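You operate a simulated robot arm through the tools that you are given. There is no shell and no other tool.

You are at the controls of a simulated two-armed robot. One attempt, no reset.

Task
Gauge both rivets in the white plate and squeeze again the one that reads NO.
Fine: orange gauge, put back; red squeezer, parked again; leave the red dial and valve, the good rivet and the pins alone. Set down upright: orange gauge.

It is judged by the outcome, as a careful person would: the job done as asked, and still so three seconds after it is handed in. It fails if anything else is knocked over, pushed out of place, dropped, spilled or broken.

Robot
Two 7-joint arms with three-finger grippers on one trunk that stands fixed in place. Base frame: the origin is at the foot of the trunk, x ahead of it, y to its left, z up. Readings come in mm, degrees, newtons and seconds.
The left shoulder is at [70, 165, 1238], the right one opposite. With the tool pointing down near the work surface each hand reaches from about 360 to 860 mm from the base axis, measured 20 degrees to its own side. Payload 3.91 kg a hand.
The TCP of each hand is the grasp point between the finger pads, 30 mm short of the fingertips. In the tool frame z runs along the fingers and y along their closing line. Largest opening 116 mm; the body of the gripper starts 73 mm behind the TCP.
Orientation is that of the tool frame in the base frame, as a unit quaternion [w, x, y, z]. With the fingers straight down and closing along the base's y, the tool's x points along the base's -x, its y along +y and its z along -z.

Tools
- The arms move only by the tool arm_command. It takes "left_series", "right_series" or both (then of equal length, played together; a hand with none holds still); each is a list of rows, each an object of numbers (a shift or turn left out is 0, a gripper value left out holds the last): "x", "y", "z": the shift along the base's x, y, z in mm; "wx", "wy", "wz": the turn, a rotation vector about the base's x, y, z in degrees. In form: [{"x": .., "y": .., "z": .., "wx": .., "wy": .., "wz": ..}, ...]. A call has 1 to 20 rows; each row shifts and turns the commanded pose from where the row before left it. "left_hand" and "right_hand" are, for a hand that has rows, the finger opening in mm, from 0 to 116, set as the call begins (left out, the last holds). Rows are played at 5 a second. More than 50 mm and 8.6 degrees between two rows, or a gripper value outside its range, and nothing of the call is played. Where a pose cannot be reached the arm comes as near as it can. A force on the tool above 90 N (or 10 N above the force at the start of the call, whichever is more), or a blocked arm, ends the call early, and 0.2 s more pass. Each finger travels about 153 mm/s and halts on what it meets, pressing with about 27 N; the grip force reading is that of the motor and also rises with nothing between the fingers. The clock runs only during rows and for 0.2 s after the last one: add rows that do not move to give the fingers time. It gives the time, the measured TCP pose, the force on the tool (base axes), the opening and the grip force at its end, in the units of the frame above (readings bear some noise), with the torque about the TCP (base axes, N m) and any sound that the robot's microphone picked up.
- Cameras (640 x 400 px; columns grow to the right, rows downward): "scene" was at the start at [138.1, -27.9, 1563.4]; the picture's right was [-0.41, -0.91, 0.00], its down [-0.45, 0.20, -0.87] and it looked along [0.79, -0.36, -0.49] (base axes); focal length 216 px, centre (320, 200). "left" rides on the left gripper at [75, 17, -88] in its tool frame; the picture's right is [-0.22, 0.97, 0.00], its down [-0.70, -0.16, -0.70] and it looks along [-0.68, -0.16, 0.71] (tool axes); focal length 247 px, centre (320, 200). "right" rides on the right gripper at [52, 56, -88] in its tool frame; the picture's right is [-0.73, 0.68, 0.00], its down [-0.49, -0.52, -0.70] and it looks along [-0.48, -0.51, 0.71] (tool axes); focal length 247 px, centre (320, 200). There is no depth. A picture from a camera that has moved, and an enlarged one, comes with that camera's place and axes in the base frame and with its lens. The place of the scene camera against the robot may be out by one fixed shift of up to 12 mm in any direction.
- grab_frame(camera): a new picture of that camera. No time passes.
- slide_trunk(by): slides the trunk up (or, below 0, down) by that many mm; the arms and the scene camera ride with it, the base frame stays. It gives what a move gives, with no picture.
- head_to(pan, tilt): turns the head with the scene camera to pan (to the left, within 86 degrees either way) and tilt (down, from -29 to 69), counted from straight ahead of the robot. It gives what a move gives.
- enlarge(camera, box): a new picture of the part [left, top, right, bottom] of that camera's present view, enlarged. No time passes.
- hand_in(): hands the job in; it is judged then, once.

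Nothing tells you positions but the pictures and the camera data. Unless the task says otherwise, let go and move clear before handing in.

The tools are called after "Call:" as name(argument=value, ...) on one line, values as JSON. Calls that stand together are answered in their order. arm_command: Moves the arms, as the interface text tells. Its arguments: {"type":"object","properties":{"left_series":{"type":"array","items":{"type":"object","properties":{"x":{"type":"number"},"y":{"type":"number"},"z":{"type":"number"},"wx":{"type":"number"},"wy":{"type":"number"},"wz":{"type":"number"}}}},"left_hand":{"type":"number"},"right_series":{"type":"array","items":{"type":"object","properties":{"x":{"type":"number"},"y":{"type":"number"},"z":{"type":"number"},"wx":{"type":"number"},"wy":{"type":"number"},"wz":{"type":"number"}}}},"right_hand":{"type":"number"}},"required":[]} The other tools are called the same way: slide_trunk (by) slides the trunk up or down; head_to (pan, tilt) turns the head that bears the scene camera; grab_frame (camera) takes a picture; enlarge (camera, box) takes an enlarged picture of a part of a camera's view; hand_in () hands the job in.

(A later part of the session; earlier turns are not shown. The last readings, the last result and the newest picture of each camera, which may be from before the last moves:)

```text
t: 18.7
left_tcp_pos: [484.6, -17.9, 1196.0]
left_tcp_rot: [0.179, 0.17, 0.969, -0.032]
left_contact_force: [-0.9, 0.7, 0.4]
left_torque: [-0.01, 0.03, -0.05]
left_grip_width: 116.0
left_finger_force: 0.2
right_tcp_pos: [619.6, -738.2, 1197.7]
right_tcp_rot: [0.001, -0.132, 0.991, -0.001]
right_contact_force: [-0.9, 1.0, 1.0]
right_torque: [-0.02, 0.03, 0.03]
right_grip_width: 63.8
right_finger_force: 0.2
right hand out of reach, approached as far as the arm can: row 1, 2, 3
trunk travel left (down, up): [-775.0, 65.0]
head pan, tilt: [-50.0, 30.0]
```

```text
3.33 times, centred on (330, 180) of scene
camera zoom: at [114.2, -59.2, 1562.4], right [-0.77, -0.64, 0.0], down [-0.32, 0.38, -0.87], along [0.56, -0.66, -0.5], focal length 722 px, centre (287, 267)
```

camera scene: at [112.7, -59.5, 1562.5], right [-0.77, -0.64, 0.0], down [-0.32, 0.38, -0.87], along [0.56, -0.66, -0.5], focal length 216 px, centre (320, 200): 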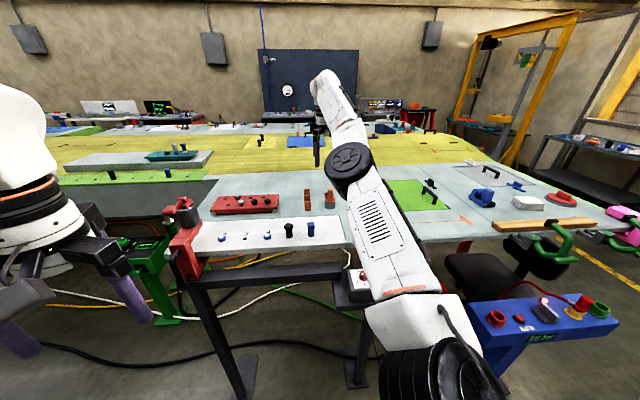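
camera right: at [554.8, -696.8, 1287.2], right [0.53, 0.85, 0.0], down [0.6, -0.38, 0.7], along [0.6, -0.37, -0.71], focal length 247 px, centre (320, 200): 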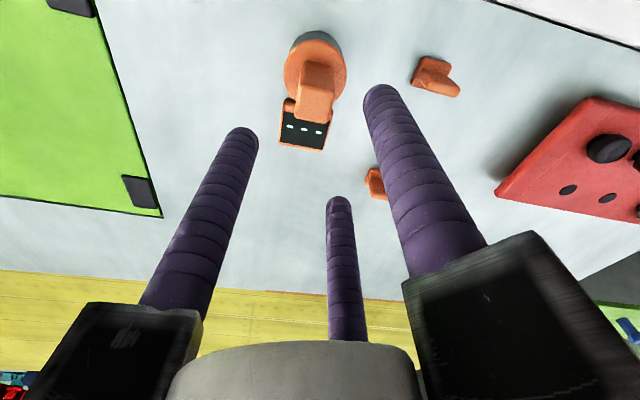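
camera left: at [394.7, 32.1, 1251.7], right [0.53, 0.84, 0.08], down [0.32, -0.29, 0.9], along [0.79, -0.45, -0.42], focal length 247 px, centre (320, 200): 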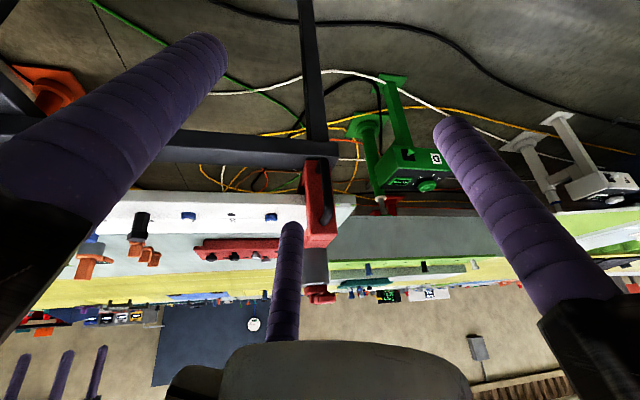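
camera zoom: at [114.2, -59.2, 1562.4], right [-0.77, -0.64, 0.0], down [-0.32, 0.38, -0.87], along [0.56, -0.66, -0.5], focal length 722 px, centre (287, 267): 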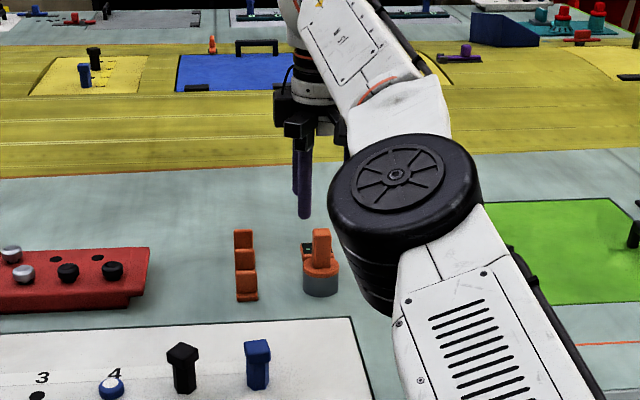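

Call:
enlarge(camera="right", box=[260, 20, 380, 160])

```text
2.86 times, centred on (320, 90) of right
camera zoom: at [554.8, -696.8, 1287.2], right [0.53, 0.85, 0.0], down [0.6, -0.38, 0.7], along [0.6, -0.37, -0.71], focal length 706 px, centre (320, 514)
```

zoom: 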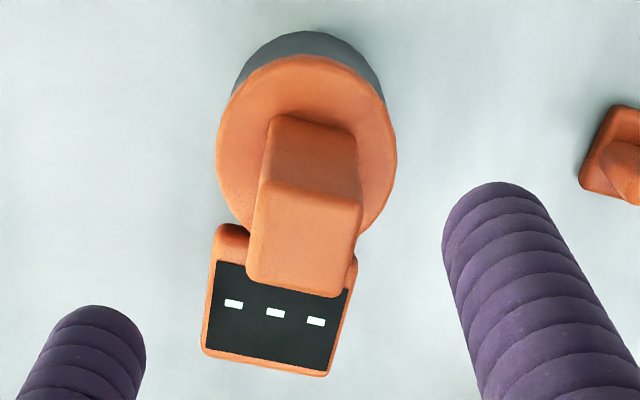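

The gauge centre is at about (604.5, -731), with the post about 20 mm square and its top at z≈1148. I'll centre the hand over it and lower it so the fingertips stop above the flange.

Call:
arm_command(right_series=[{"x": -7.5, "y": 3.5}, {"x": -7.5, "y": 3.5}, {"z": -15}, {"z": -15}, {}])

Call:
grab_frame(camera="right")

Call:
enlarge(camera="scene", box=[270, 120, 390, 240])

```text
t: 19.9
left_tcp_pos: [484.0, -18.3, 1196.7]
left_tcp_rot: [0.18, 0.171, 0.968, -0.031]
left_contact_force: [-0.6, 0.3, 0.2]
left_torque: [0.03, -0.01, 0.0]
left_grip_width: 115.9
left_finger_force: 0.1
right_tcp_pos: [617.3, -744.8, 1171.1]
right_tcp_rot: [-0.001, -0.131, 0.991, 0.001]
right_contact_force: [-0.2, -0.4, 0.0]
right_torque: [0.03, -0.02, -0.03]
right_grip_width: 63.9
right_finger_force: 0.1
right hand out of reach, approached as far as the arm can: row 1, 2, 3, 4
trunk travel left (down, up): [-775.0, 65.0]
head pan, tilt: [-50.0, 30.0]
```

```text
taken
camera right: at [553.5, -703.5, 1260.9], right [0.53, 0.85, 0.0], down [0.61, -0.38, 0.7], along [0.59, -0.37, -0.72], focal length 247 px, centre (320, 200)
```

right: 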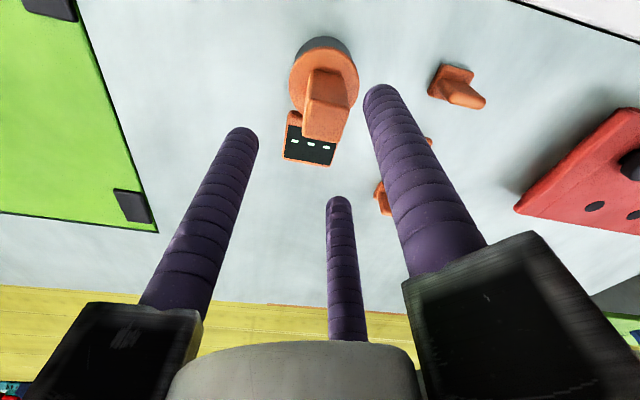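

```text
3.33 times, centred on (330, 180) of scene
camera zoom: at [113.2, -59.5, 1562.5], right [-0.77, -0.64, 0.0], down [-0.32, 0.38, -0.87], along [0.56, -0.66, -0.5], focal length 722 px, centre (287, 267)
```

zoom: 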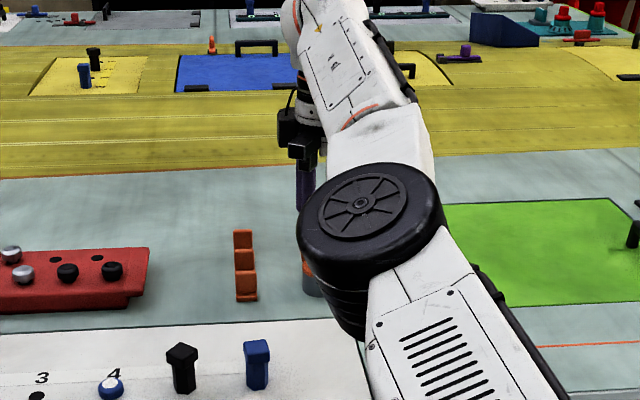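

The hand drifted away from the requested spot because the arm is at its reach limit. Raising the trunk should bring the shoulder nearer the wrist height and extend reach, and nothing is being held, so that is safe.

Call:
slide_trunk(by=60)

Call:
arm_command(right_series=[{"z": -20}, {"z": -20}, {}])

Call:
grab_frame(camera="scene")

```text
t: 20.9
left_tcp_pos: [484.9, -19.1, 1255.1]
left_tcp_rot: [0.18, 0.17, 0.968, -0.032]
left_contact_force: [-0.6, -0.9, -0.8]
left_torque: [0.0, -0.01, -0.01]
left_grip_width: 116.0
left_finger_force: 0.1
right_tcp_pos: [617.1, -745.1, 1230.2]
right_tcp_rot: [-0.001, -0.131, 0.991, 0.001]
right_contact_force: [-1.5, -0.3, -0.6]
right_torque: [-0.06, 0.01, -0.01]
right_grip_width: 64.0
right_finger_force: 0.1
trunk travel left (down, up): [-835.0, 5.0]
head pan, tilt: [-50.0, 30.0]
```

```text
t: 21.7
left_tcp_pos: [483.6, -16.9, 1256.7]
left_tcp_rot: [0.18, 0.17, 0.968, -0.031]
left_contact_force: [-0.4, -0.6, 0.3]
left_torque: [-0.05, -0.01, -0.01]
left_grip_width: 115.9
left_finger_force: 0.0
right_tcp_pos: [622.5, -750.1, 1192.1]
right_tcp_rot: [-0.002, -0.13, 0.992, 0.002]
right_contact_force: [0.6, 0.3, -0.2]
right_torque: [0.0, -0.01, 0.01]
right_grip_width: 64.0
right_finger_force: 0.1
right hand out of reach, approached as far as the arm can: row 1, 2
trunk travel left (down, up): [-835.0, 5.0]
head pan, tilt: [-50.0, 30.0]
```

```text
taken
camera scene: at [113.2, -59.2, 1622.5], right [-0.77, -0.64, 0.0], down [-0.32, 0.38, -0.87], along [0.56, -0.66, -0.5], focal length 216 px, centre (320, 200)
```

scene: 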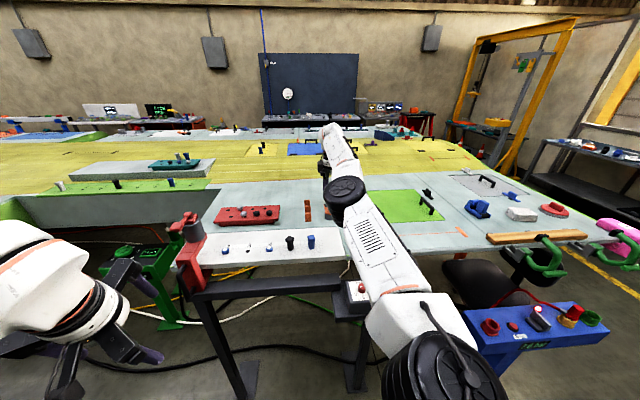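

Lowering pushes the hand outward, which suggests a joint limit rather than distance. The grip is equally good at -15° yaw, so I'll turn back there at a safe height and see if the limit eases.

Call:
arm_command(right_series=[{"z": 20}, {"wz": -8}, {"wz": -8}, {"wz": -8}, {"wz": -6}, {}])

Call:
arm_command(right_series=[{"x": -8, "y": 8}, {"x": -8, "y": 8}, {}])

```text
t: 23.1
left_tcp_pos: [484.4, -18.5, 1255.4]
left_tcp_rot: [0.179, 0.17, 0.969, -0.031]
left_contact_force: [0.5, -0.3, 0.4]
left_torque: [0.02, 0.02, 0.02]
left_grip_width: 116.0
left_finger_force: 0.0
right_tcp_pos: [624.4, -747.9, 1212.4]
right_tcp_rot: [0.001, 0.13, 0.992, 0.001]
right_contact_force: [0.4, 0.4, 0.8]
right_torque: [-0.02, 0.02, -0.01]
right_grip_width: 64.0
right_finger_force: 0.1
trunk travel left (down, up): [-835.0, 5.0]
head pan, tilt: [-50.0, 30.0]
```

```text
t: 23.9
left_tcp_pos: [483.5, -17.7, 1255.3]
left_tcp_rot: [0.18, 0.17, 0.968, -0.031]
left_contact_force: [0.4, 0.4, 0.2]
left_torque: [0.0, -0.02, 0.0]
left_grip_width: 116.0
left_finger_force: 0.2
right_tcp_pos: [619.7, -746.8, 1213.5]
right_tcp_rot: [-0.002, 0.131, 0.991, 0.002]
right_contact_force: [-0.4, 0.3, -0.1]
right_torque: [-0.01, 0.01, 0.02]
right_grip_width: 64.1
right_finger_force: 0.0
right hand out of reach, approached as far as the arm can: row 1, 2
trunk travel left (down, up): [-835.0, 5.0]
head pan, tilt: [-50.0, 30.0]
```

The numbers fit a fully stretched arm: each stuck point lies on the reach sphere, so the solver is caught at the straight-elbow singularity. I'll pull well inward to bend the elbow, then re-approach lower, where the gauge is within reach.

Call:
arm_command(right_series=[{"x": -33, "y": 35}, {"x": -33, "y": 35}, {"x": -33, "y": 35}, {}])

Call:
enlarge(camera="scene", box=[200, 80, 480, 280])

```text
t: 24.9
left_tcp_pos: [484.6, -18.0, 1256.8]
left_tcp_rot: [0.18, 0.17, 0.968, -0.032]
left_contact_force: [-0.4, 0.1, -0.6]
left_torque: [-0.01, 0.01, 0.01]
left_grip_width: 116.1
left_finger_force: 0.1
right_tcp_pos: [621.0, -741.7, 1227.3]
right_tcp_rot: [-0.002, 0.13, 0.991, 0.001]
right_contact_force: [-0.1, -0.3, -0.8]
right_torque: [0.02, 0.02, -0.06]
right_grip_width: 63.9
right_finger_force: 0.1
right hand out of reach, approached as far as the arm can: row 1, 2, 3
trunk travel left (down, up): [-835.0, 5.0]
head pan, tilt: [-50.0, 30.0]
```

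```text
2.00 times, centred on (340, 180) of scene
camera zoom: at [113.7, -60.0, 1622.4], right [-0.77, -0.64, 0.0], down [-0.32, 0.38, -0.87], along [0.56, -0.66, -0.5], focal length 433 px, centre (280, 240)
```

zoom: 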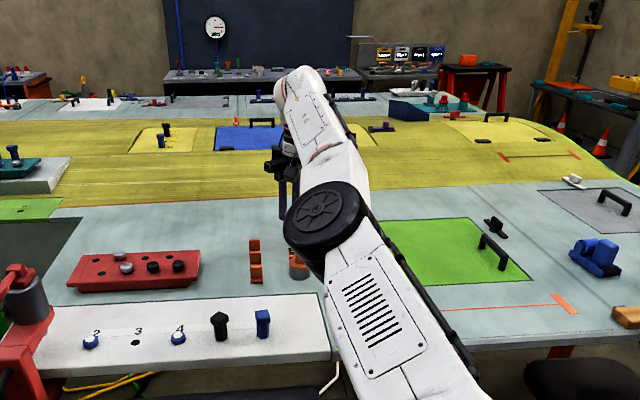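

Still on the stretched singularity. Earlier a sideways sweep freed it, so I'll repeat that.

Call:
arm_command(right_series=[{"y": 45, "x": 5}, {"y": 45, "x": 5}, {"y": 45, "x": 5}, {"y": 45, "x": 5}, {"y": 45, "x": 5}, {"y": 45, "x": 5}, {}])

```text
t: 26.5
left_tcp_pos: [484.3, -18.7, 1255.9]
left_tcp_rot: [0.179, 0.171, 0.968, -0.033]
left_contact_force: [0.6, 0.5, 0.0]
left_torque: [0.01, -0.02, 0.0]
left_grip_width: 116.3
left_finger_force: 0.1
right_tcp_pos: [749.0, -531.2, 1253.5]
right_tcp_rot: [-0.002, 0.131, 0.991, 0.002]
right_contact_force: [0.6, -0.4, -0.3]
right_torque: [-0.01, -0.05, -0.01]
right_grip_width: 64.2
right_finger_force: 0.0
right hand out of reach, approached as far as the arm can: row 1, 2, 3, 4, 5, 6
trunk travel left (down, up): [-835.0, 5.0]
head pan, tilt: [-50.0, 30.0]
```

Call:
arm_command(right_series=[{"x": -45}, {"x": -45}, {"x": -45}, {"x": -45}, {}])

```text
t: 27.7
left_tcp_pos: [483.6, -17.9, 1255.5]
left_tcp_rot: [0.18, 0.169, 0.969, -0.031]
left_contact_force: [0.1, -0.4, -0.1]
left_torque: [0.01, -0.01, 0.03]
left_grip_width: 115.8
left_finger_force: 0.0
right_tcp_pos: [728.6, -563.1, 1273.7]
right_tcp_rot: [-0.002, 0.13, 0.992, 0.001]
right_contact_force: [-0.1, 0.1, 0.0]
right_torque: [-0.03, 0.0, 0.02]
right_grip_width: 64.1
right_finger_force: 0.0
right hand out of reach, approached as far as the arm can: row 1, 2, 3, 4
trunk travel left (down, up): [-835.0, 5.0]
head pan, tilt: [-50.0, 30.0]
```

Call:
arm_command(right_series=[{"x": 5, "y": 45}, {"x": 5, "y": 45}, {"x": 5, "y": 45}, {"x": 0, "y": 45}, {"x": -10, "y": 45}, {"x": -20, "y": 40}, {}])

Call:
grab_frame(camera="scene")

```text
t: 29.3
left_tcp_pos: [484.5, -18.7, 1255.1]
left_tcp_rot: [0.179, 0.171, 0.968, -0.031]
left_contact_force: [0.6, -0.1, -0.9]
left_torque: [0.01, 0.0, 0.0]
left_grip_width: 115.7
left_finger_force: 0.0
right_tcp_pos: [792.0, -325.6, 1293.7]
right_tcp_rot: [-0.003, 0.131, 0.991, 0.002]
right_contact_force: [-0.1, -0.2, 0.7]
right_torque: [0.01, -0.01, 0.0]
right_grip_width: 64.0
right_finger_force: 0.0
right hand out of reach, approached as far as the arm can: row 1, 2, 3, 4, 5, 6
trunk travel left (down, up): [-835.0, 5.0]
head pan, tilt: [-50.0, 30.0]
```

```text
taken
camera scene: at [113.8, -61.1, 1622.3], right [-0.77, -0.64, 0.0], down [-0.32, 0.38, -0.87], along [0.56, -0.66, -0.5], focal length 216 px, centre (320, 200)
```

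scene: 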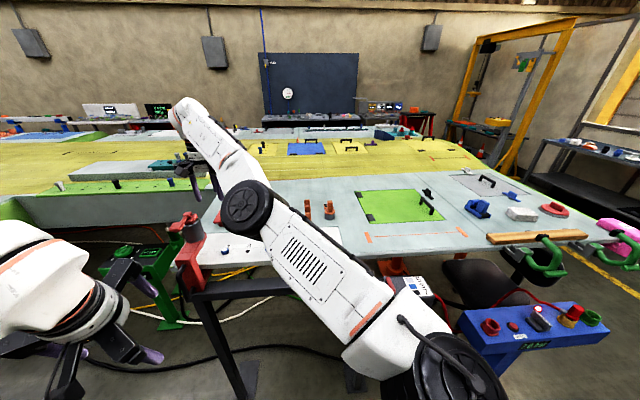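

Call:
arm_command(right_series=[{"x": -45, "y": 10}, {"x": -45, "y": 10}, {"x": -45, "y": 10}, {"x": -45, "y": 10}, {"x": -45, "y": 10}, {"x": -45, "y": 10}, {}])

```text
t: 30.9
left_tcp_pos: [483.8, -18.4, 1257.3]
left_tcp_rot: [0.179, 0.169, 0.969, -0.031]
left_contact_force: [0.1, -0.6, 1.0]
left_torque: [0.03, -0.05, -0.03]
left_grip_width: 115.8
left_finger_force: 0.1
right_tcp_pos: [787.4, -316.5, 1315.4]
right_tcp_rot: [-0.002, 0.129, 0.992, 0.001]
right_contact_force: [-0.8, 0.0, 0.6]
right_torque: [-0.02, 0.01, 0.0]
right_grip_width: 64.2
right_finger_force: 0.1
right hand out of reach, approached as far as the arm can: row 1, 2, 3, 4, 5, 6
trunk travel left (down, up): [-835.0, 5.0]
head pan, tilt: [-50.0, 30.0]
```

Call:
arm_command(right_series=[{"wy": -8}, {"wy": -8}, {"wy": -8}, {}])

Call:
arm_command(right_series=[{"x": -40}, {"x": -40}, {"x": -40}, {}])

```text
t: 31.9
left_tcp_pos: [485.9, -18.4, 1257.9]
left_tcp_rot: [0.18, 0.17, 0.968, -0.031]
left_contact_force: [-0.4, 0.2, -0.6]
left_torque: [-0.02, -0.01, 0.0]
left_grip_width: 116.1
left_finger_force: 0.0
right_tcp_pos: [874.8, -327.1, 1345.2]
right_tcp_rot: [0.205, 0.128, 0.97, 0.028]
right_contact_force: [0.6, 0.9, -0.6]
right_torque: [0.03, -0.01, -0.01]
right_grip_width: 64.0
right_finger_force: 0.0
right hand out of reach, approached as far as the arm can: row 1, 2, 3
trunk travel left (down, up): [-835.0, 5.0]
head pan, tilt: [-50.0, 30.0]
```

```text
t: 32.9
left_tcp_pos: [485.2, -17.7, 1256.1]
left_tcp_rot: [0.18, 0.17, 0.968, -0.031]
left_contact_force: [-0.1, -0.3, 0.3]
left_torque: [0.0, -0.04, 0.03]
left_grip_width: 116.0
left_finger_force: 0.1
right_tcp_pos: [857.4, -341.8, 1383.5]
right_tcp_rot: [0.203, 0.128, 0.97, 0.028]
right_contact_force: [0.0, -0.3, 0.2]
right_torque: [-0.01, -0.05, -0.01]
right_grip_width: 63.9
right_finger_force: 0.1
right hand out of reach, approached as far as the arm can: row 1, 2, 3
trunk travel left (down, up): [-835.0, 5.0]
head pan, tilt: [-50.0, 30.0]
```

Call:
arm_command(right_series=[{"wy": 8, "x": -30}, {"wy": 8, "x": -30}, {"wy": 8, "x": -30}, {"wz": 8}, {"wz": 7}, {}])

Call:
arm_command(right_series=[{"y": 45, "x": -5}, {"y": 45, "x": -5}, {"y": 45, "x": -5}, {"y": 40, "z": -20}, {"y": 20, "z": -20}, {}])

```text
t: 34.3
left_tcp_pos: [485.3, -18.1, 1256.1]
left_tcp_rot: [0.179, 0.17, 0.969, -0.031]
left_contact_force: [0.0, 0.4, 0.1]
left_torque: [-0.02, 0.03, 0.01]
left_grip_width: 115.9
left_finger_force: 0.0
right_tcp_pos: [759.0, -325.4, 1389.0]
right_tcp_rot: [0.001, -0.002, 1.0, 0.001]
right_contact_force: [-0.4, 0.2, 0.2]
right_torque: [-0.02, -0.01, -0.03]
right_grip_width: 63.9
right_finger_force: 0.0
right hand out of reach, approached as far as the arm can: row 2, 3
trunk travel left (down, up): [-835.0, 5.0]
head pan, tilt: [-50.0, 30.0]
```

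```text
t: 35.7
left_tcp_pos: [483.9, -19.3, 1256.0]
left_tcp_rot: [0.179, 0.17, 0.968, -0.032]
left_contact_force: [-1.2, 0.3, -0.8]
left_torque: [-0.01, -0.03, -0.01]
left_grip_width: 115.8
left_finger_force: 0.0
right_tcp_pos: [764.8, -130.6, 1359.6]
right_tcp_rot: [-0.002, 0.0, 1.0, 0.0]
right_contact_force: [0.6, 0.1, -0.5]
right_torque: [0.04, -0.01, 0.02]
right_grip_width: 64.0
right_finger_force: 0.0
right hand out of reach, approached as far as the arm can: row 1, 2, 4, 5
trunk travel left (down, up): [-835.0, 5.0]
head pan, tilt: [-50.0, 30.0]
```

Call:
arm_command(right_series=[{"x": -45}, {"x": -45}, {"x": -45}, {"x": -45}, {}])

```text
t: 36.9
left_tcp_pos: [485.3, -19.0, 1257.6]
left_tcp_rot: [0.179, 0.17, 0.968, -0.031]
left_contact_force: [0.0, 0.4, 0.4]
left_torque: [0.0, 0.0, -0.01]
left_grip_width: 116.0
left_finger_force: 0.1
right_tcp_pos: [758.8, -123.7, 1375.8]
right_tcp_rot: [-0.002, 0.0, 1.0, 0.0]
right_contact_force: [-0.5, -0.1, -0.4]
right_torque: [-0.02, 0.0, 0.0]
right_grip_width: 64.0
right_finger_force: 0.1
right hand out of reach, approached as far as the arm can: row 1, 2, 3, 4
trunk travel left (down, up): [-835.0, 5.0]
head pan, tilt: [-50.0, 30.0]
```

Call:
head_to(pan=-35, tilt=20)

Call:
grab_frame(camera="scene")

```text
t: 37.7
left_tcp_pos: [485.1, -18.0, 1255.9]
left_tcp_rot: [0.179, 0.169, 0.969, -0.031]
left_contact_force: [-0.7, 0.6, 0.4]
left_torque: [0.02, -0.03, -0.02]
left_grip_width: 115.9
left_finger_force: 0.1
right_tcp_pos: [758.0, -122.7, 1375.5]
right_tcp_rot: [-0.002, 0.0, 1.0, 0.0]
right_contact_force: [0.5, -0.4, -0.6]
right_torque: [0.04, 0.01, 0.03]
right_grip_width: 63.9
right_finger_force: 0.1
trunk travel left (down, up): [-835.0, 5.0]
head pan, tilt: [-35.0, 20.0]
```

```text
taken
camera scene: at [131.8, -43.7, 1638.4], right [-0.57, -0.82, 0.0], down [-0.28, 0.2, -0.94], along [0.77, -0.54, -0.34], focal length 216 px, centre (320, 200)
```

scene: 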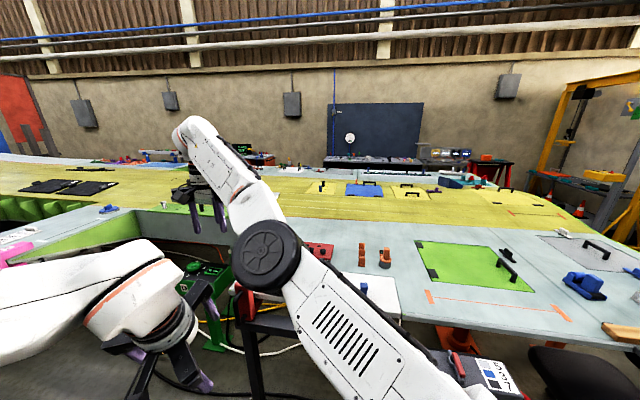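

Call:
arm_command(right_series=[{"z": 30}, {"z": 30}, {}])

Call:
arm_command(right_series=[{"z": 30, "x": -20}, {"z": 30, "x": -30}, {"z": 20, "x": -40}, {"z": 10, "x": -40}, {}])

```text
t: 38.5
left_tcp_pos: [483.8, -17.0, 1255.7]
left_tcp_rot: [0.18, 0.171, 0.968, -0.032]
left_contact_force: [-0.4, -0.1, 0.0]
left_torque: [0.01, 0.0, 0.03]
left_grip_width: 116.2
left_finger_force: 0.1
right_tcp_pos: [740.2, -123.0, 1422.4]
right_tcp_rot: [0.002, -0.001, 1.0, 0.001]
right_contact_force: [0.7, -0.2, 0.0]
right_torque: [0.03, -0.02, 0.0]
right_grip_width: 64.1
right_finger_force: 0.0
right hand out of reach, approached as far as the arm can: row 1, 2
trunk travel left (down, up): [-835.0, 5.0]
head pan, tilt: [-35.0, 20.0]
```

```text
t: 39.7
left_tcp_pos: [485.2, -16.8, 1255.6]
left_tcp_rot: [0.18, 0.169, 0.969, -0.031]
left_contact_force: [1.1, -0.5, -0.3]
left_torque: [0.0, 0.03, 0.0]
left_grip_width: 115.9
left_finger_force: 0.1
right_tcp_pos: [608.7, -122.9, 1512.1]
right_tcp_rot: [-0.001, -0.001, 1.0, 0.0]
right_contact_force: [0.3, 0.5, 0.0]
right_torque: [0.0, 0.04, -0.01]
right_grip_width: 64.1
right_finger_force: 0.1
trunk travel left (down, up): [-835.0, 5.0]
head pan, tilt: [-35.0, 20.0]
```

The arm is free again. I now know the reach sphere (about 760 mm around (70, -249) at the wrist) and will stay inside it. I'll return to above the gauge on a path within that.

Call:
arm_command(right_series=[{"x": -4, "y": -44, "z": -12, "wz": 1}, {"x": -4, "y": -44, "z": -12, "wz": 1}, {"x": -4, "y": -44, "z": -12, "wz": 1}, {"x": -4, "y": -44, "z": -12, "wz": 1}, {"x": -4, "y": -44, "z": -12, "wz": 1}, {"x": -4, "y": -44, "z": -12, "wz": 1}, {"x": -4, "y": -44, "z": -12, "wz": 1}, {"x": -4, "y": -44, "z": -12, "wz": 2}, {"x": -4, "y": -44, "z": -12, "wz": 2}, {"x": -4, "y": -44, "z": -12, "wz": 2}, {"x": -4, "y": -44, "z": -14, "wz": 2}, {"x": -4, "y": -44, "z": -14}, {"x": -2, "y": -39, "z": -14}, {}])

Call:
arm_command(right_series=[{"z": -40}, {"z": -40}, {"z": -40}, {}])

Call:
head_to(pan=-50, tilt=30)

```text
t: 42.7
left_tcp_pos: [484.3, -17.6, 1255.8]
left_tcp_rot: [0.179, 0.17, 0.968, -0.033]
left_contact_force: [0.4, 0.8, -0.5]
left_torque: [0.0, 0.02, 0.0]
left_grip_width: 116.2
left_finger_force: 0.1
right_tcp_pos: [559.3, -690.1, 1350.0]
right_tcp_rot: [0.001, -0.131, 0.991, 0.001]
right_contact_force: [0.1, -0.6, -0.1]
right_torque: [-0.01, 0.01, 0.01]
right_grip_width: 64.1
right_finger_force: 0.0
trunk travel left (down, up): [-835.0, 5.0]
head pan, tilt: [-35.0, 20.0]
```

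```text
t: 43.7
left_tcp_pos: [483.1, -18.0, 1256.4]
left_tcp_rot: [0.18, 0.17, 0.968, -0.031]
left_contact_force: [-1.3, 0.1, 0.6]
left_torque: [0.01, 0.03, 0.04]
left_grip_width: 116.4
left_finger_force: 0.0
right_tcp_pos: [558.9, -693.0, 1230.2]
right_tcp_rot: [0.0, -0.131, 0.991, 0.002]
right_contact_force: [-0.5, -0.1, 0.5]
right_torque: [0.01, 0.01, -0.03]
right_grip_width: 64.1
right_finger_force: 0.1
trunk travel left (down, up): [-835.0, 5.0]
head pan, tilt: [-35.0, 20.0]
```

```text
t: 44.4
left_tcp_pos: [483.4, -17.6, 1255.1]
left_tcp_rot: [0.179, 0.17, 0.969, -0.031]
left_contact_force: [-0.2, -0.6, 0.3]
left_torque: [0.01, 0.01, -0.01]
left_grip_width: 116.2
left_finger_force: 0.1
right_tcp_pos: [559.3, -692.5, 1230.9]
right_tcp_rot: [-0.001, -0.13, 0.991, 0.001]
right_contact_force: [0.0, 0.1, -0.3]
right_torque: [-0.02, 0.0, 0.0]
right_grip_width: 63.9
right_finger_force: 0.1
trunk travel left (down, up): [-835.0, 5.0]
head pan, tilt: [-50.0, 30.0]
```

Call:
arm_command(right_series=[{"x": 15, "y": -13, "z": -12}, {"x": 15, "y": -13, "z": -12}, {"x": 15.3, "y": -12.8, "z": -10}, {}])

Call:
grab_frame(camera="right")

Call:
enlarge(camera="right", box=[250, 20, 410, 180])

Call:
enlarge(camera="scene", box=[270, 120, 390, 240])

```text
t: 45.4
left_tcp_pos: [484.4, -18.1, 1256.8]
left_tcp_rot: [0.179, 0.17, 0.969, -0.032]
left_contact_force: [-0.7, 0.3, 0.5]
left_torque: [-0.03, 0.01, 0.02]
left_grip_width: 116.1
left_finger_force: 0.0
right_tcp_pos: [604.1, -730.2, 1197.2]
right_tcp_rot: [-0.001, -0.131, 0.991, 0.001]
right_contact_force: [-0.5, 0.5, -0.2]
right_torque: [0.0, -0.03, -0.04]
right_grip_width: 64.1
right_finger_force: 0.1
trunk travel left (down, up): [-835.0, 5.0]
head pan, tilt: [-50.0, 30.0]
```

```text
taken
camera right: at [540.3, -689.5, 1286.5], right [0.53, 0.85, 0.0], down [0.61, -0.38, 0.7], along [0.59, -0.37, -0.72], focal length 247 px, centre (320, 200)
```

right: 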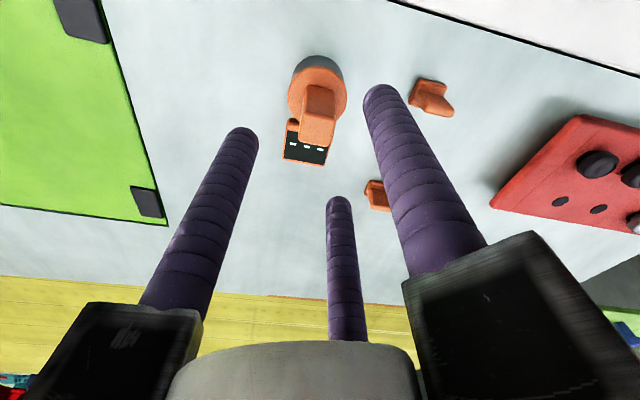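

```text
2.50 times, centred on (330, 100) of right
camera zoom: at [540.3, -689.5, 1286.5], right [0.53, 0.85, 0.0], down [0.61, -0.38, 0.7], along [0.59, -0.37, -0.72], focal length 617 px, centre (295, 450)
```

zoom: 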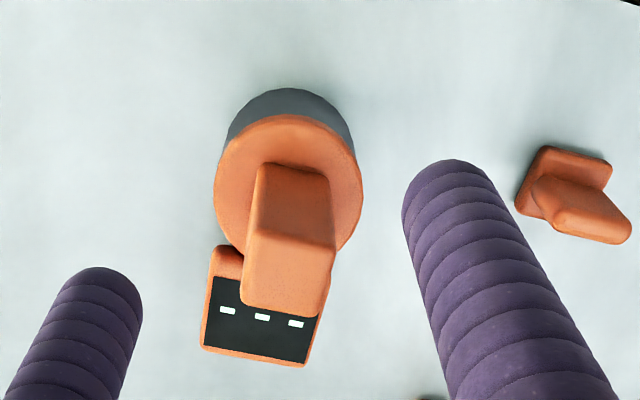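

```text
3.33 times, centred on (330, 180) of scene
camera zoom: at [113.1, -59.9, 1622.4], right [-0.77, -0.64, 0.0], down [-0.32, 0.38, -0.87], along [0.56, -0.66, -0.5], focal length 722 px, centre (287, 267)
```

zoom: 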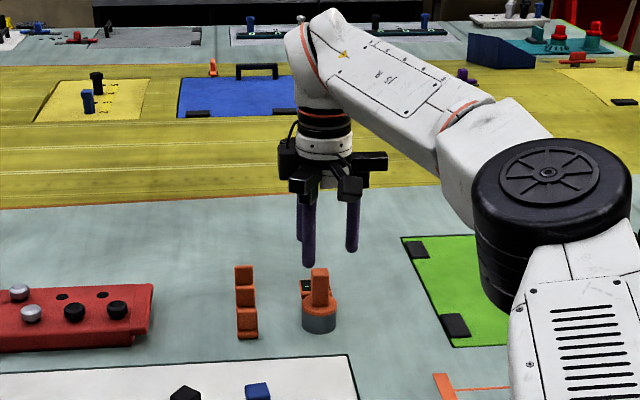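

The post is centred under the hand at (603.5, -731). Now lowering so the tips stop about 10 mm above the flange.

Call:
arm_command(right_series=[{"z": -17}, {"z": -17}, {"z": -17}, {"z": -14}, {}])

Call:
grab_frame(camera="right")

Call:
enlarge(camera="scene", box=[300, 150, 360, 240])

```text
t: 46.6
left_tcp_pos: [483.7, -17.3, 1256.9]
left_tcp_rot: [0.179, 0.17, 0.969, -0.032]
left_contact_force: [-0.9, -0.3, -0.3]
left_torque: [0.04, 0.02, -0.02]
left_grip_width: 116.1
left_finger_force: 0.0
right_tcp_pos: [603.3, -729.6, 1131.1]
right_tcp_rot: [-0.001, -0.13, 0.992, 0.0]
right_contact_force: [-0.6, -0.1, 0.0]
right_torque: [0.01, 0.03, -0.02]
right_grip_width: 64.1
right_finger_force: 0.1
trunk travel left (down, up): [-835.0, 5.0]
head pan, tilt: [-50.0, 30.0]
```

```text
taken
camera right: at [539.4, -688.4, 1220.7], right [0.53, 0.85, 0.0], down [0.61, -0.38, 0.7], along [0.59, -0.37, -0.72], focal length 247 px, centre (320, 200)
```

right: 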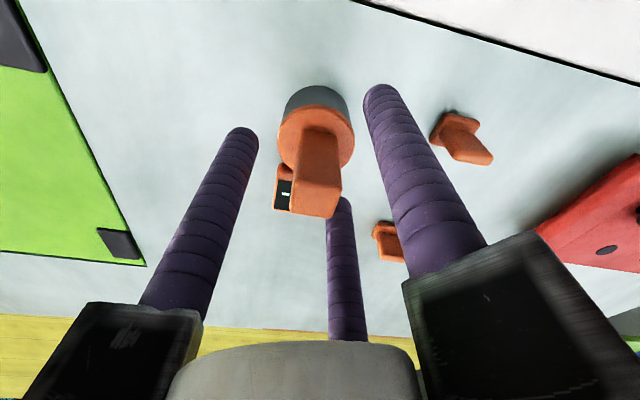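

```text
4.44 times, centred on (330, 195) of scene
camera zoom: at [113.5, -59.7, 1622.4], right [-0.77, -0.64, 0.0], down [-0.32, 0.38, -0.87], along [0.56, -0.66, -0.5], focal length 962 px, centre (276, 222)
```

zoom: 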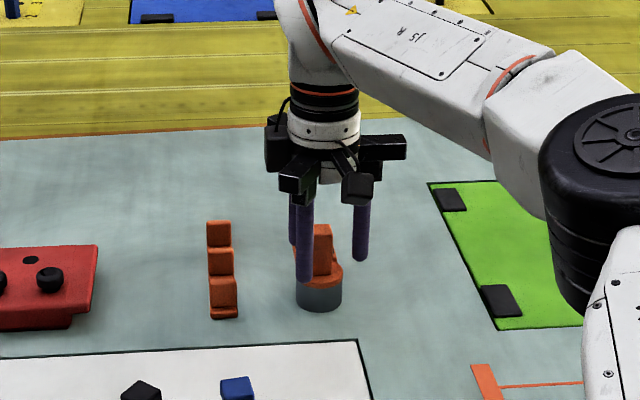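

The post is within the three fingers. Closing the grip.

Call:
arm_command(right_series=[{}, {}, {}, {}], right_hand=6)

Call:
grab_frame(camera="right")

Call:
enlarge(camera="scene", box=[300, 150, 360, 240])

```text
t: 47.6
left_tcp_pos: [485.2, -17.9, 1256.0]
left_tcp_rot: [0.179, 0.169, 0.969, -0.031]
left_contact_force: [0.2, 0.2, 0.6]
left_torque: [0.01, -0.03, 0.01]
left_grip_width: 116.0
left_finger_force: 0.1
right_tcp_pos: [604.3, -728.5, 1131.1]
right_tcp_rot: [-0.001, -0.131, 0.991, 0.0]
right_contact_force: [2.0, 0.2, 2.1]
right_torque: [-0.04, -0.09, 0.07]
right_grip_width: 30.6
right_finger_force: 24.5
trunk travel left (down, up): [-835.0, 5.0]
head pan, tilt: [-50.0, 30.0]
```

```text
taken
camera right: at [539.8, -688.1, 1221.1], right [0.53, 0.85, 0.0], down [0.61, -0.38, 0.7], along [0.59, -0.37, -0.72], focal length 247 px, centre (320, 200)
```

right: 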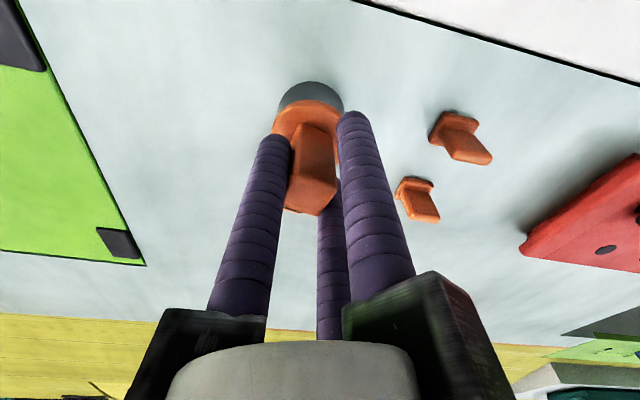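

```text
4.44 times, centred on (330, 195) of scene
camera zoom: at [113.7, -59.5, 1622.4], right [-0.77, -0.64, 0.0], down [-0.32, 0.38, -0.87], along [0.56, -0.66, -0.5], focal length 962 px, centre (276, 222)
```

zoom: 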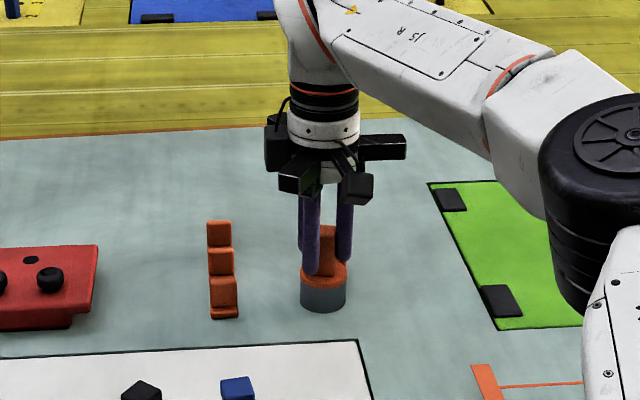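

Call:
enlarge(camera="right", box=[250, 70, 380, 230])

Call:
enlarge(camera="scene", box=[315, 190, 345, 230])

```text
2.50 times, centred on (315, 150) of right
camera zoom: at [539.8, -688.1, 1221.1], right [0.53, 0.85, 0.0], down [0.61, -0.38, 0.7], along [0.59, -0.37, -0.72], focal length 617 px, centre (332, 325)
```

zoom: 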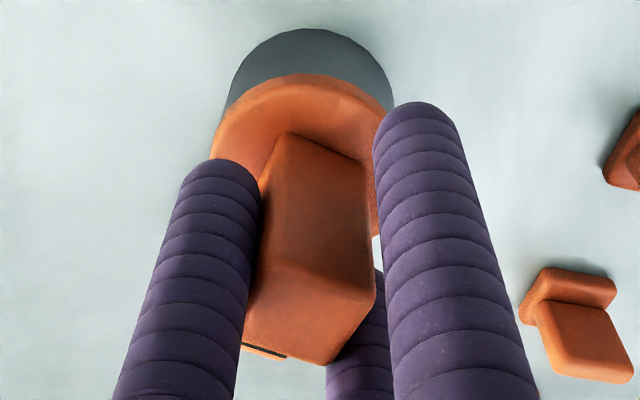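

```text
10.00 times, centred on (330, 210) of scene
camera zoom: at [113.7, -59.5, 1622.4], right [-0.77, -0.64, 0.0], down [-0.32, 0.38, -0.87], along [0.56, -0.66, -0.5], focal length 2164 px, centre (220, 100)
```

zoom: 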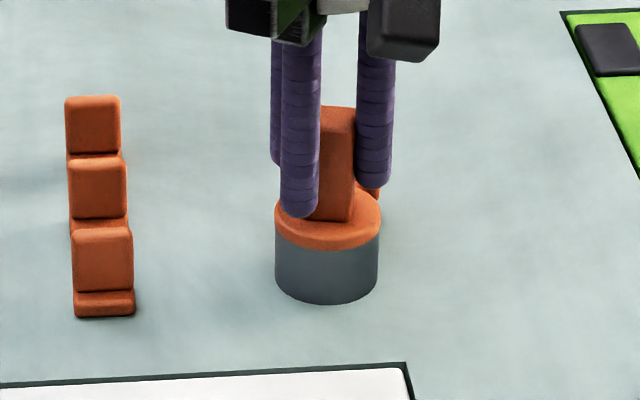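

The grip holds at 24.5 N, though the gauge turned a bit clockwise as the fingers settled, which I can undo when putting it back. I'll lift slightly to test.

Call:
arm_command(right_series=[{"z": 8}, {"z": 12}, {"z": 20}, {}])

Call:
enlarge(camera="scene", box=[310, 170, 350, 230])

Call:
enlarge(camera="right", box=[250, 70, 380, 230])

```text
t: 48.6
left_tcp_pos: [484.6, -19.6, 1256.1]
left_tcp_rot: [0.179, 0.171, 0.968, -0.031]
left_contact_force: [0.2, -0.4, -0.2]
left_torque: [0.06, 0.02, 0.02]
left_grip_width: 115.9
left_finger_force: 0.2
right_tcp_pos: [604.9, -731.2, 1170.8]
right_tcp_rot: [0.0, -0.131, 0.991, 0.002]
right_contact_force: [1.0, 0.4, -5.0]
right_torque: [0.09, 0.02, 0.0]
right_grip_width: 30.1
right_finger_force: 24.1
trunk travel left (down, up): [-835.0, 5.0]
head pan, tilt: [-50.0, 30.0]
```

```text
6.67 times, centred on (330, 200) of scene
camera zoom: at [114.5, -61.2, 1622.2], right [-0.77, -0.64, 0.0], down [-0.32, 0.38, -0.87], along [0.56, -0.66, -0.5], focal length 1443 px, centre (253, 200)
```

zoom: 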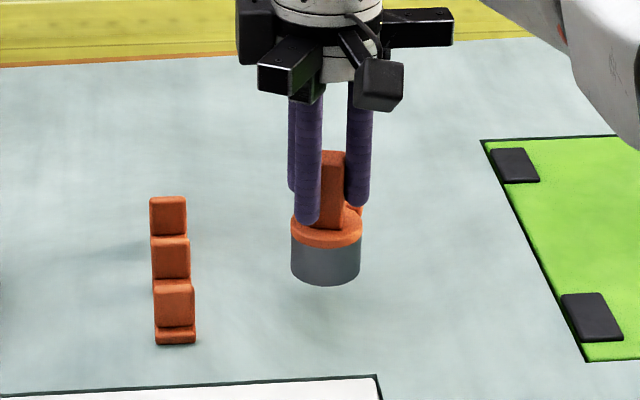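

```text
2.50 times, centred on (315, 150) of right
camera zoom: at [541.0, -690.0, 1260.6], right [0.53, 0.85, 0.0], down [0.61, -0.38, 0.7], along [0.59, -0.37, -0.72], focal length 617 px, centre (332, 325)
```

zoom: 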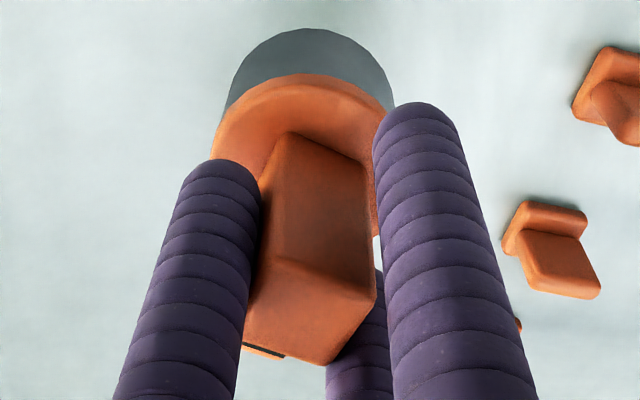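

The gauge is securely held and weighs about half a kilo. I'll carry it at a safe height over the plate to a spot beside rivet 4, above empty hole 3, to measure the offset between the cup and the rivet.

Call:
arm_command(right_series=[{"y": 15, "z": 27}, {"y": 15, "z": 27}, {"x": 10.75, "y": 43.4}, {"x": 10.75, "y": 43.4}, {"x": 10.75, "y": 43.4}, {"x": 10.75, "y": 43.4}, {"x": 10.75, "y": 43.4}, {"x": 10.75, "y": 43.4}, {"x": 10.75, "y": 43.4}, {"x": 10.75, "y": 43.4}, {}])

Call:
grab_frame(camera="right")

Call:
grab_frame(camera="scene")

Call:
grab_frame(camera="left")

```text
t: 51.0
left_tcp_pos: [484.1, -19.0, 1257.7]
left_tcp_rot: [0.179, 0.171, 0.968, -0.032]
left_contact_force: [0.4, -0.5, -0.3]
left_torque: [0.0, -0.03, 0.02]
left_grip_width: 116.1
left_finger_force: 0.1
right_tcp_pos: [691.8, -353.7, 1222.8]
right_tcp_rot: [-0.001, -0.13, 0.992, 0.002]
right_contact_force: [1.1, -0.5, -4.7]
right_torque: [0.12, 0.01, -0.03]
right_grip_width: 30.3
right_finger_force: 24.2
trunk travel left (down, up): [-835.0, 5.0]
head pan, tilt: [-50.0, 30.0]
```

```text
taken
camera right: at [627.7, -313.3, 1312.6], right [0.53, 0.85, 0.0], down [0.61, -0.38, 0.7], along [0.59, -0.37, -0.72], focal length 247 px, centre (320, 200)
```

right: 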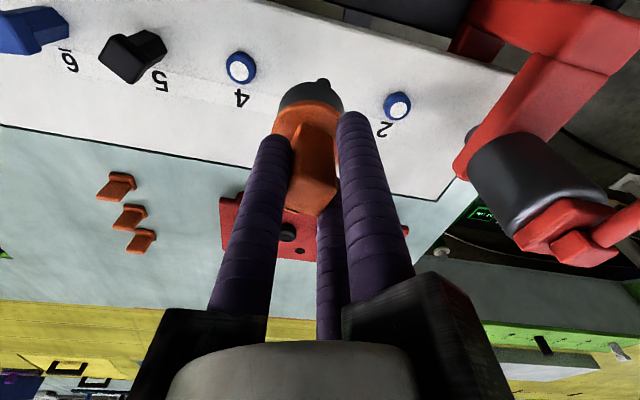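

```text
taken
camera scene: at [114.0, -61.1, 1622.3], right [-0.77, -0.64, 0.0], down [-0.32, 0.38, -0.87], along [0.56, -0.66, -0.5], focal length 216 px, centre (320, 200)
```

scene: 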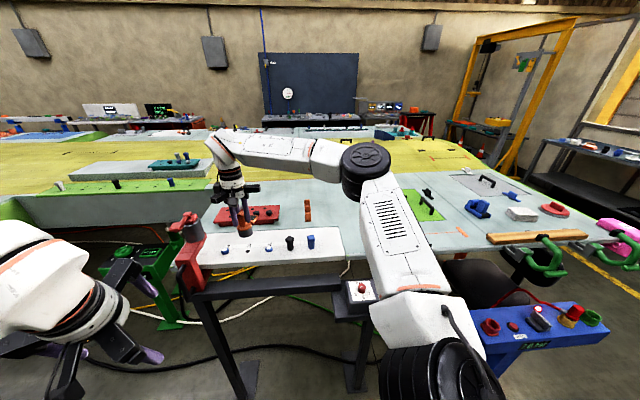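

```text
taken
camera left: at [395.1, 31.1, 1311.6], right [0.53, 0.84, 0.08], down [0.32, -0.29, 0.9], along [0.79, -0.45, -0.42], focal length 247 px, centre (320, 200)
```

left: 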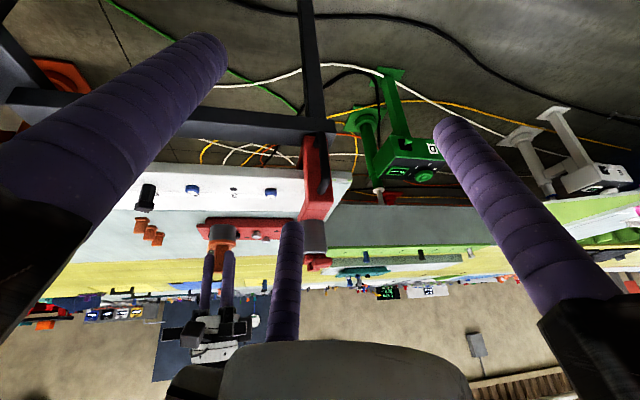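

Call:
enlarge(camera="right", box=[210, 30, 430, 170])

Call:
enlarge(camera="left", box=[160, 160, 310, 290])

```text
2.86 times, centred on (320, 100) of right
camera zoom: at [627.7, -313.3, 1312.6], right [0.53, 0.85, 0.0], down [0.61, -0.38, 0.7], along [0.59, -0.37, -0.72], focal length 706 px, centre (320, 486)
```

zoom: 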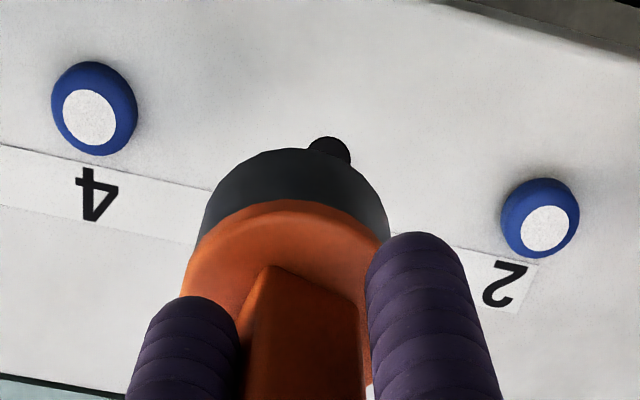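

```text
3.08 times, centred on (235, 225) of left
camera zoom: at [395.1, 31.1, 1311.6], right [0.53, 0.84, 0.08], down [0.32, -0.29, 0.9], along [0.79, -0.45, -0.42], focal length 760 px, centre (582, 123)
```

zoom: 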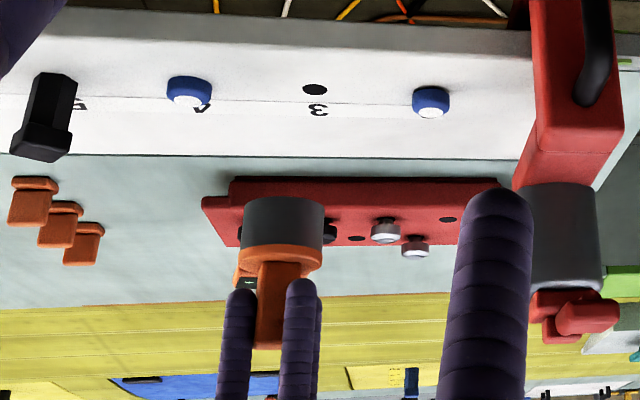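

Rivet 4 is at about (651.7, -418), and the cup centre is offset about (-2.5, -4.5) from the TCP. I'll hover the cup just above rivet 4 and check alignment from the left and scene cameras.

Call:
arm_command(right_series=[{"x": -18.8, "y": -29.9}, {"x": -18.8, "y": -29.9}, {"z": -25}, {"z": -25}, {"z": -22}, {}])

Call:
enlarge(camera="left", box=[130, 150, 250, 250])

Call:
enlarge(camera="scene", box=[220, 180, 320, 270])

Call:
enlarge(camera="right", box=[250, 30, 390, 170])

```text
t: 52.4
left_tcp_pos: [485.1, -16.9, 1255.8]
left_tcp_rot: [0.179, 0.17, 0.969, -0.031]
left_contact_force: [0.0, 0.1, -0.6]
left_torque: [0.0, 0.04, 0.0]
left_grip_width: 116.2
left_finger_force: 0.1
right_tcp_pos: [654.9, -413.9, 1154.4]
right_tcp_rot: [-0.001, -0.131, 0.991, 0.001]
right_contact_force: [0.2, 0.9, -4.4]
right_torque: [0.04, 0.04, 0.01]
right_grip_width: 30.2
right_finger_force: 23.6
trunk travel left (down, up): [-835.0, 5.0]
head pan, tilt: [-50.0, 30.0]
```

```text
4.00 times, centred on (190, 200) of left
camera zoom: at [395.7, 32.3, 1311.4], right [0.53, 0.84, 0.08], down [0.32, -0.29, 0.9], along [0.79, -0.45, -0.42], focal length 988 px, centre (840, 200)
```

zoom: 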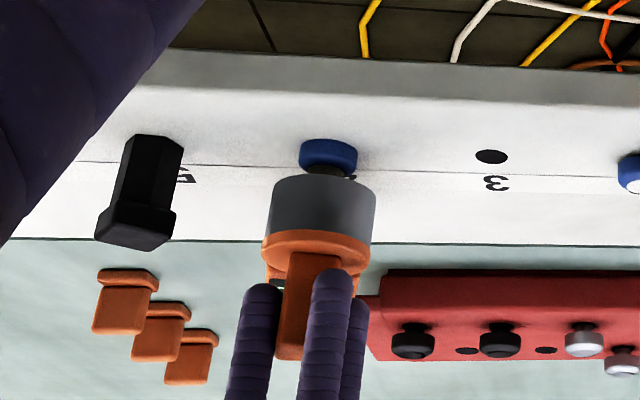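

```text
4.44 times, centred on (270, 225) of scene
camera zoom: at [114.7, -59.6, 1622.3], right [-0.77, -0.64, 0.0], down [-0.32, 0.38, -0.87], along [0.56, -0.66, -0.5], focal length 962 px, centre (542, 89)
```

zoom: 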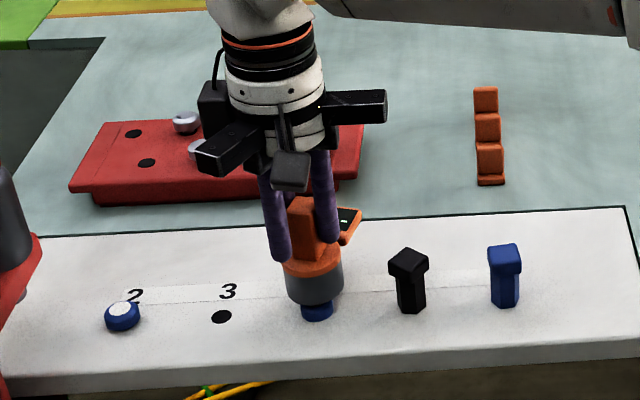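

```text
2.86 times, centred on (320, 100) of right
camera zoom: at [589.9, -373.1, 1243.3], right [0.53, 0.85, 0.0], down [0.61, -0.38, 0.7], along [0.59, -0.37, -0.72], focal length 706 px, centre (320, 486)
```

zoom: 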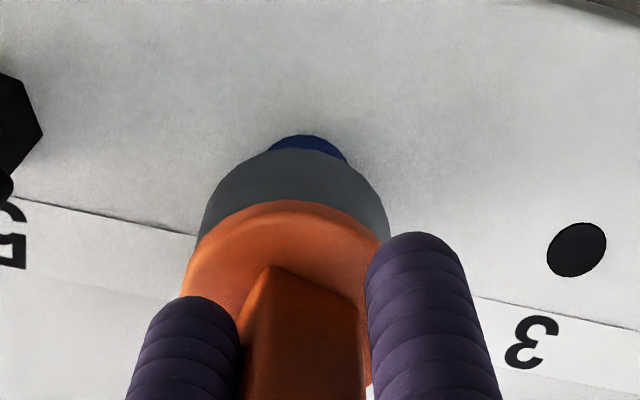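

Alignment looks within a couple of millimetres; I'll nudge by about (+0.9, +1.2) and descend slowly while watching forces.

Call:
arm_command(right_series=[{"x": 0.9, "y": 1.2}, {"z": -5}, {"z": -4}, {"z": -4}, {}])

Call:
enlarge(camera="left", box=[150, 160, 230, 220])

Call:
enlarge(camera="scene", box=[260, 210, 320, 260])

```text
t: 53.6
left_tcp_pos: [482.8, -16.8, 1256.3]
left_tcp_rot: [0.18, 0.17, 0.968, -0.031]
left_contact_force: [-0.3, -1.2, -0.1]
left_torque: [0.0, -0.02, 0.02]
left_grip_width: 116.0
left_finger_force: 0.0
right_tcp_pos: [654.4, -411.2, 1141.3]
right_tcp_rot: [0.002, -0.13, 0.991, 0.0]
right_contact_force: [2.0, -2.4, 12.3]
right_torque: [-0.16, 0.06, 0.05]
right_grip_width: 30.1
right_finger_force: 23.8
trunk travel left (down, up): [-835.0, 5.0]
head pan, tilt: [-50.0, 30.0]
```

```text
6.67 times, centred on (190, 190) of left
camera zoom: at [393.9, 32.5, 1312.2], right [0.53, 0.84, 0.08], down [0.32, -0.29, 0.9], along [0.79, -0.45, -0.42], focal length 1646 px, centre (1187, 267)
```

zoom: 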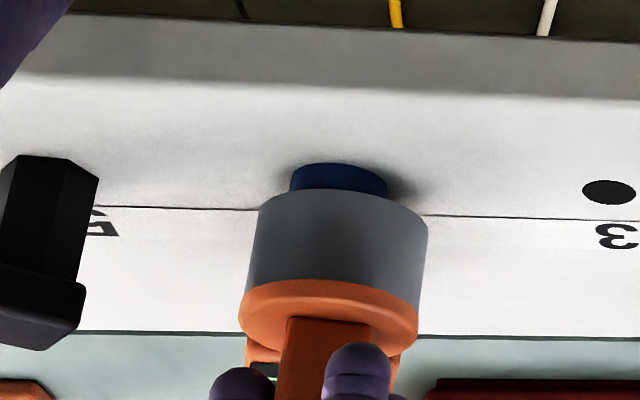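

```text
8.00 times, centred on (290, 235) of scene
camera zoom: at [112.5, -59.3, 1622.8], right [-0.77, -0.64, 0.0], down [-0.32, 0.38, -0.87], along [0.56, -0.66, -0.5], focal length 1732 px, centre (560, -80)
```

zoom: 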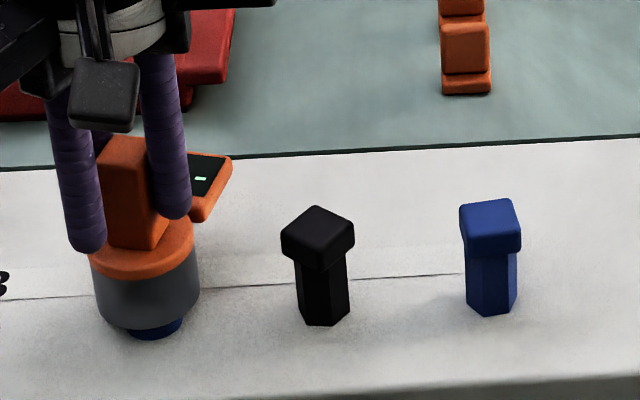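

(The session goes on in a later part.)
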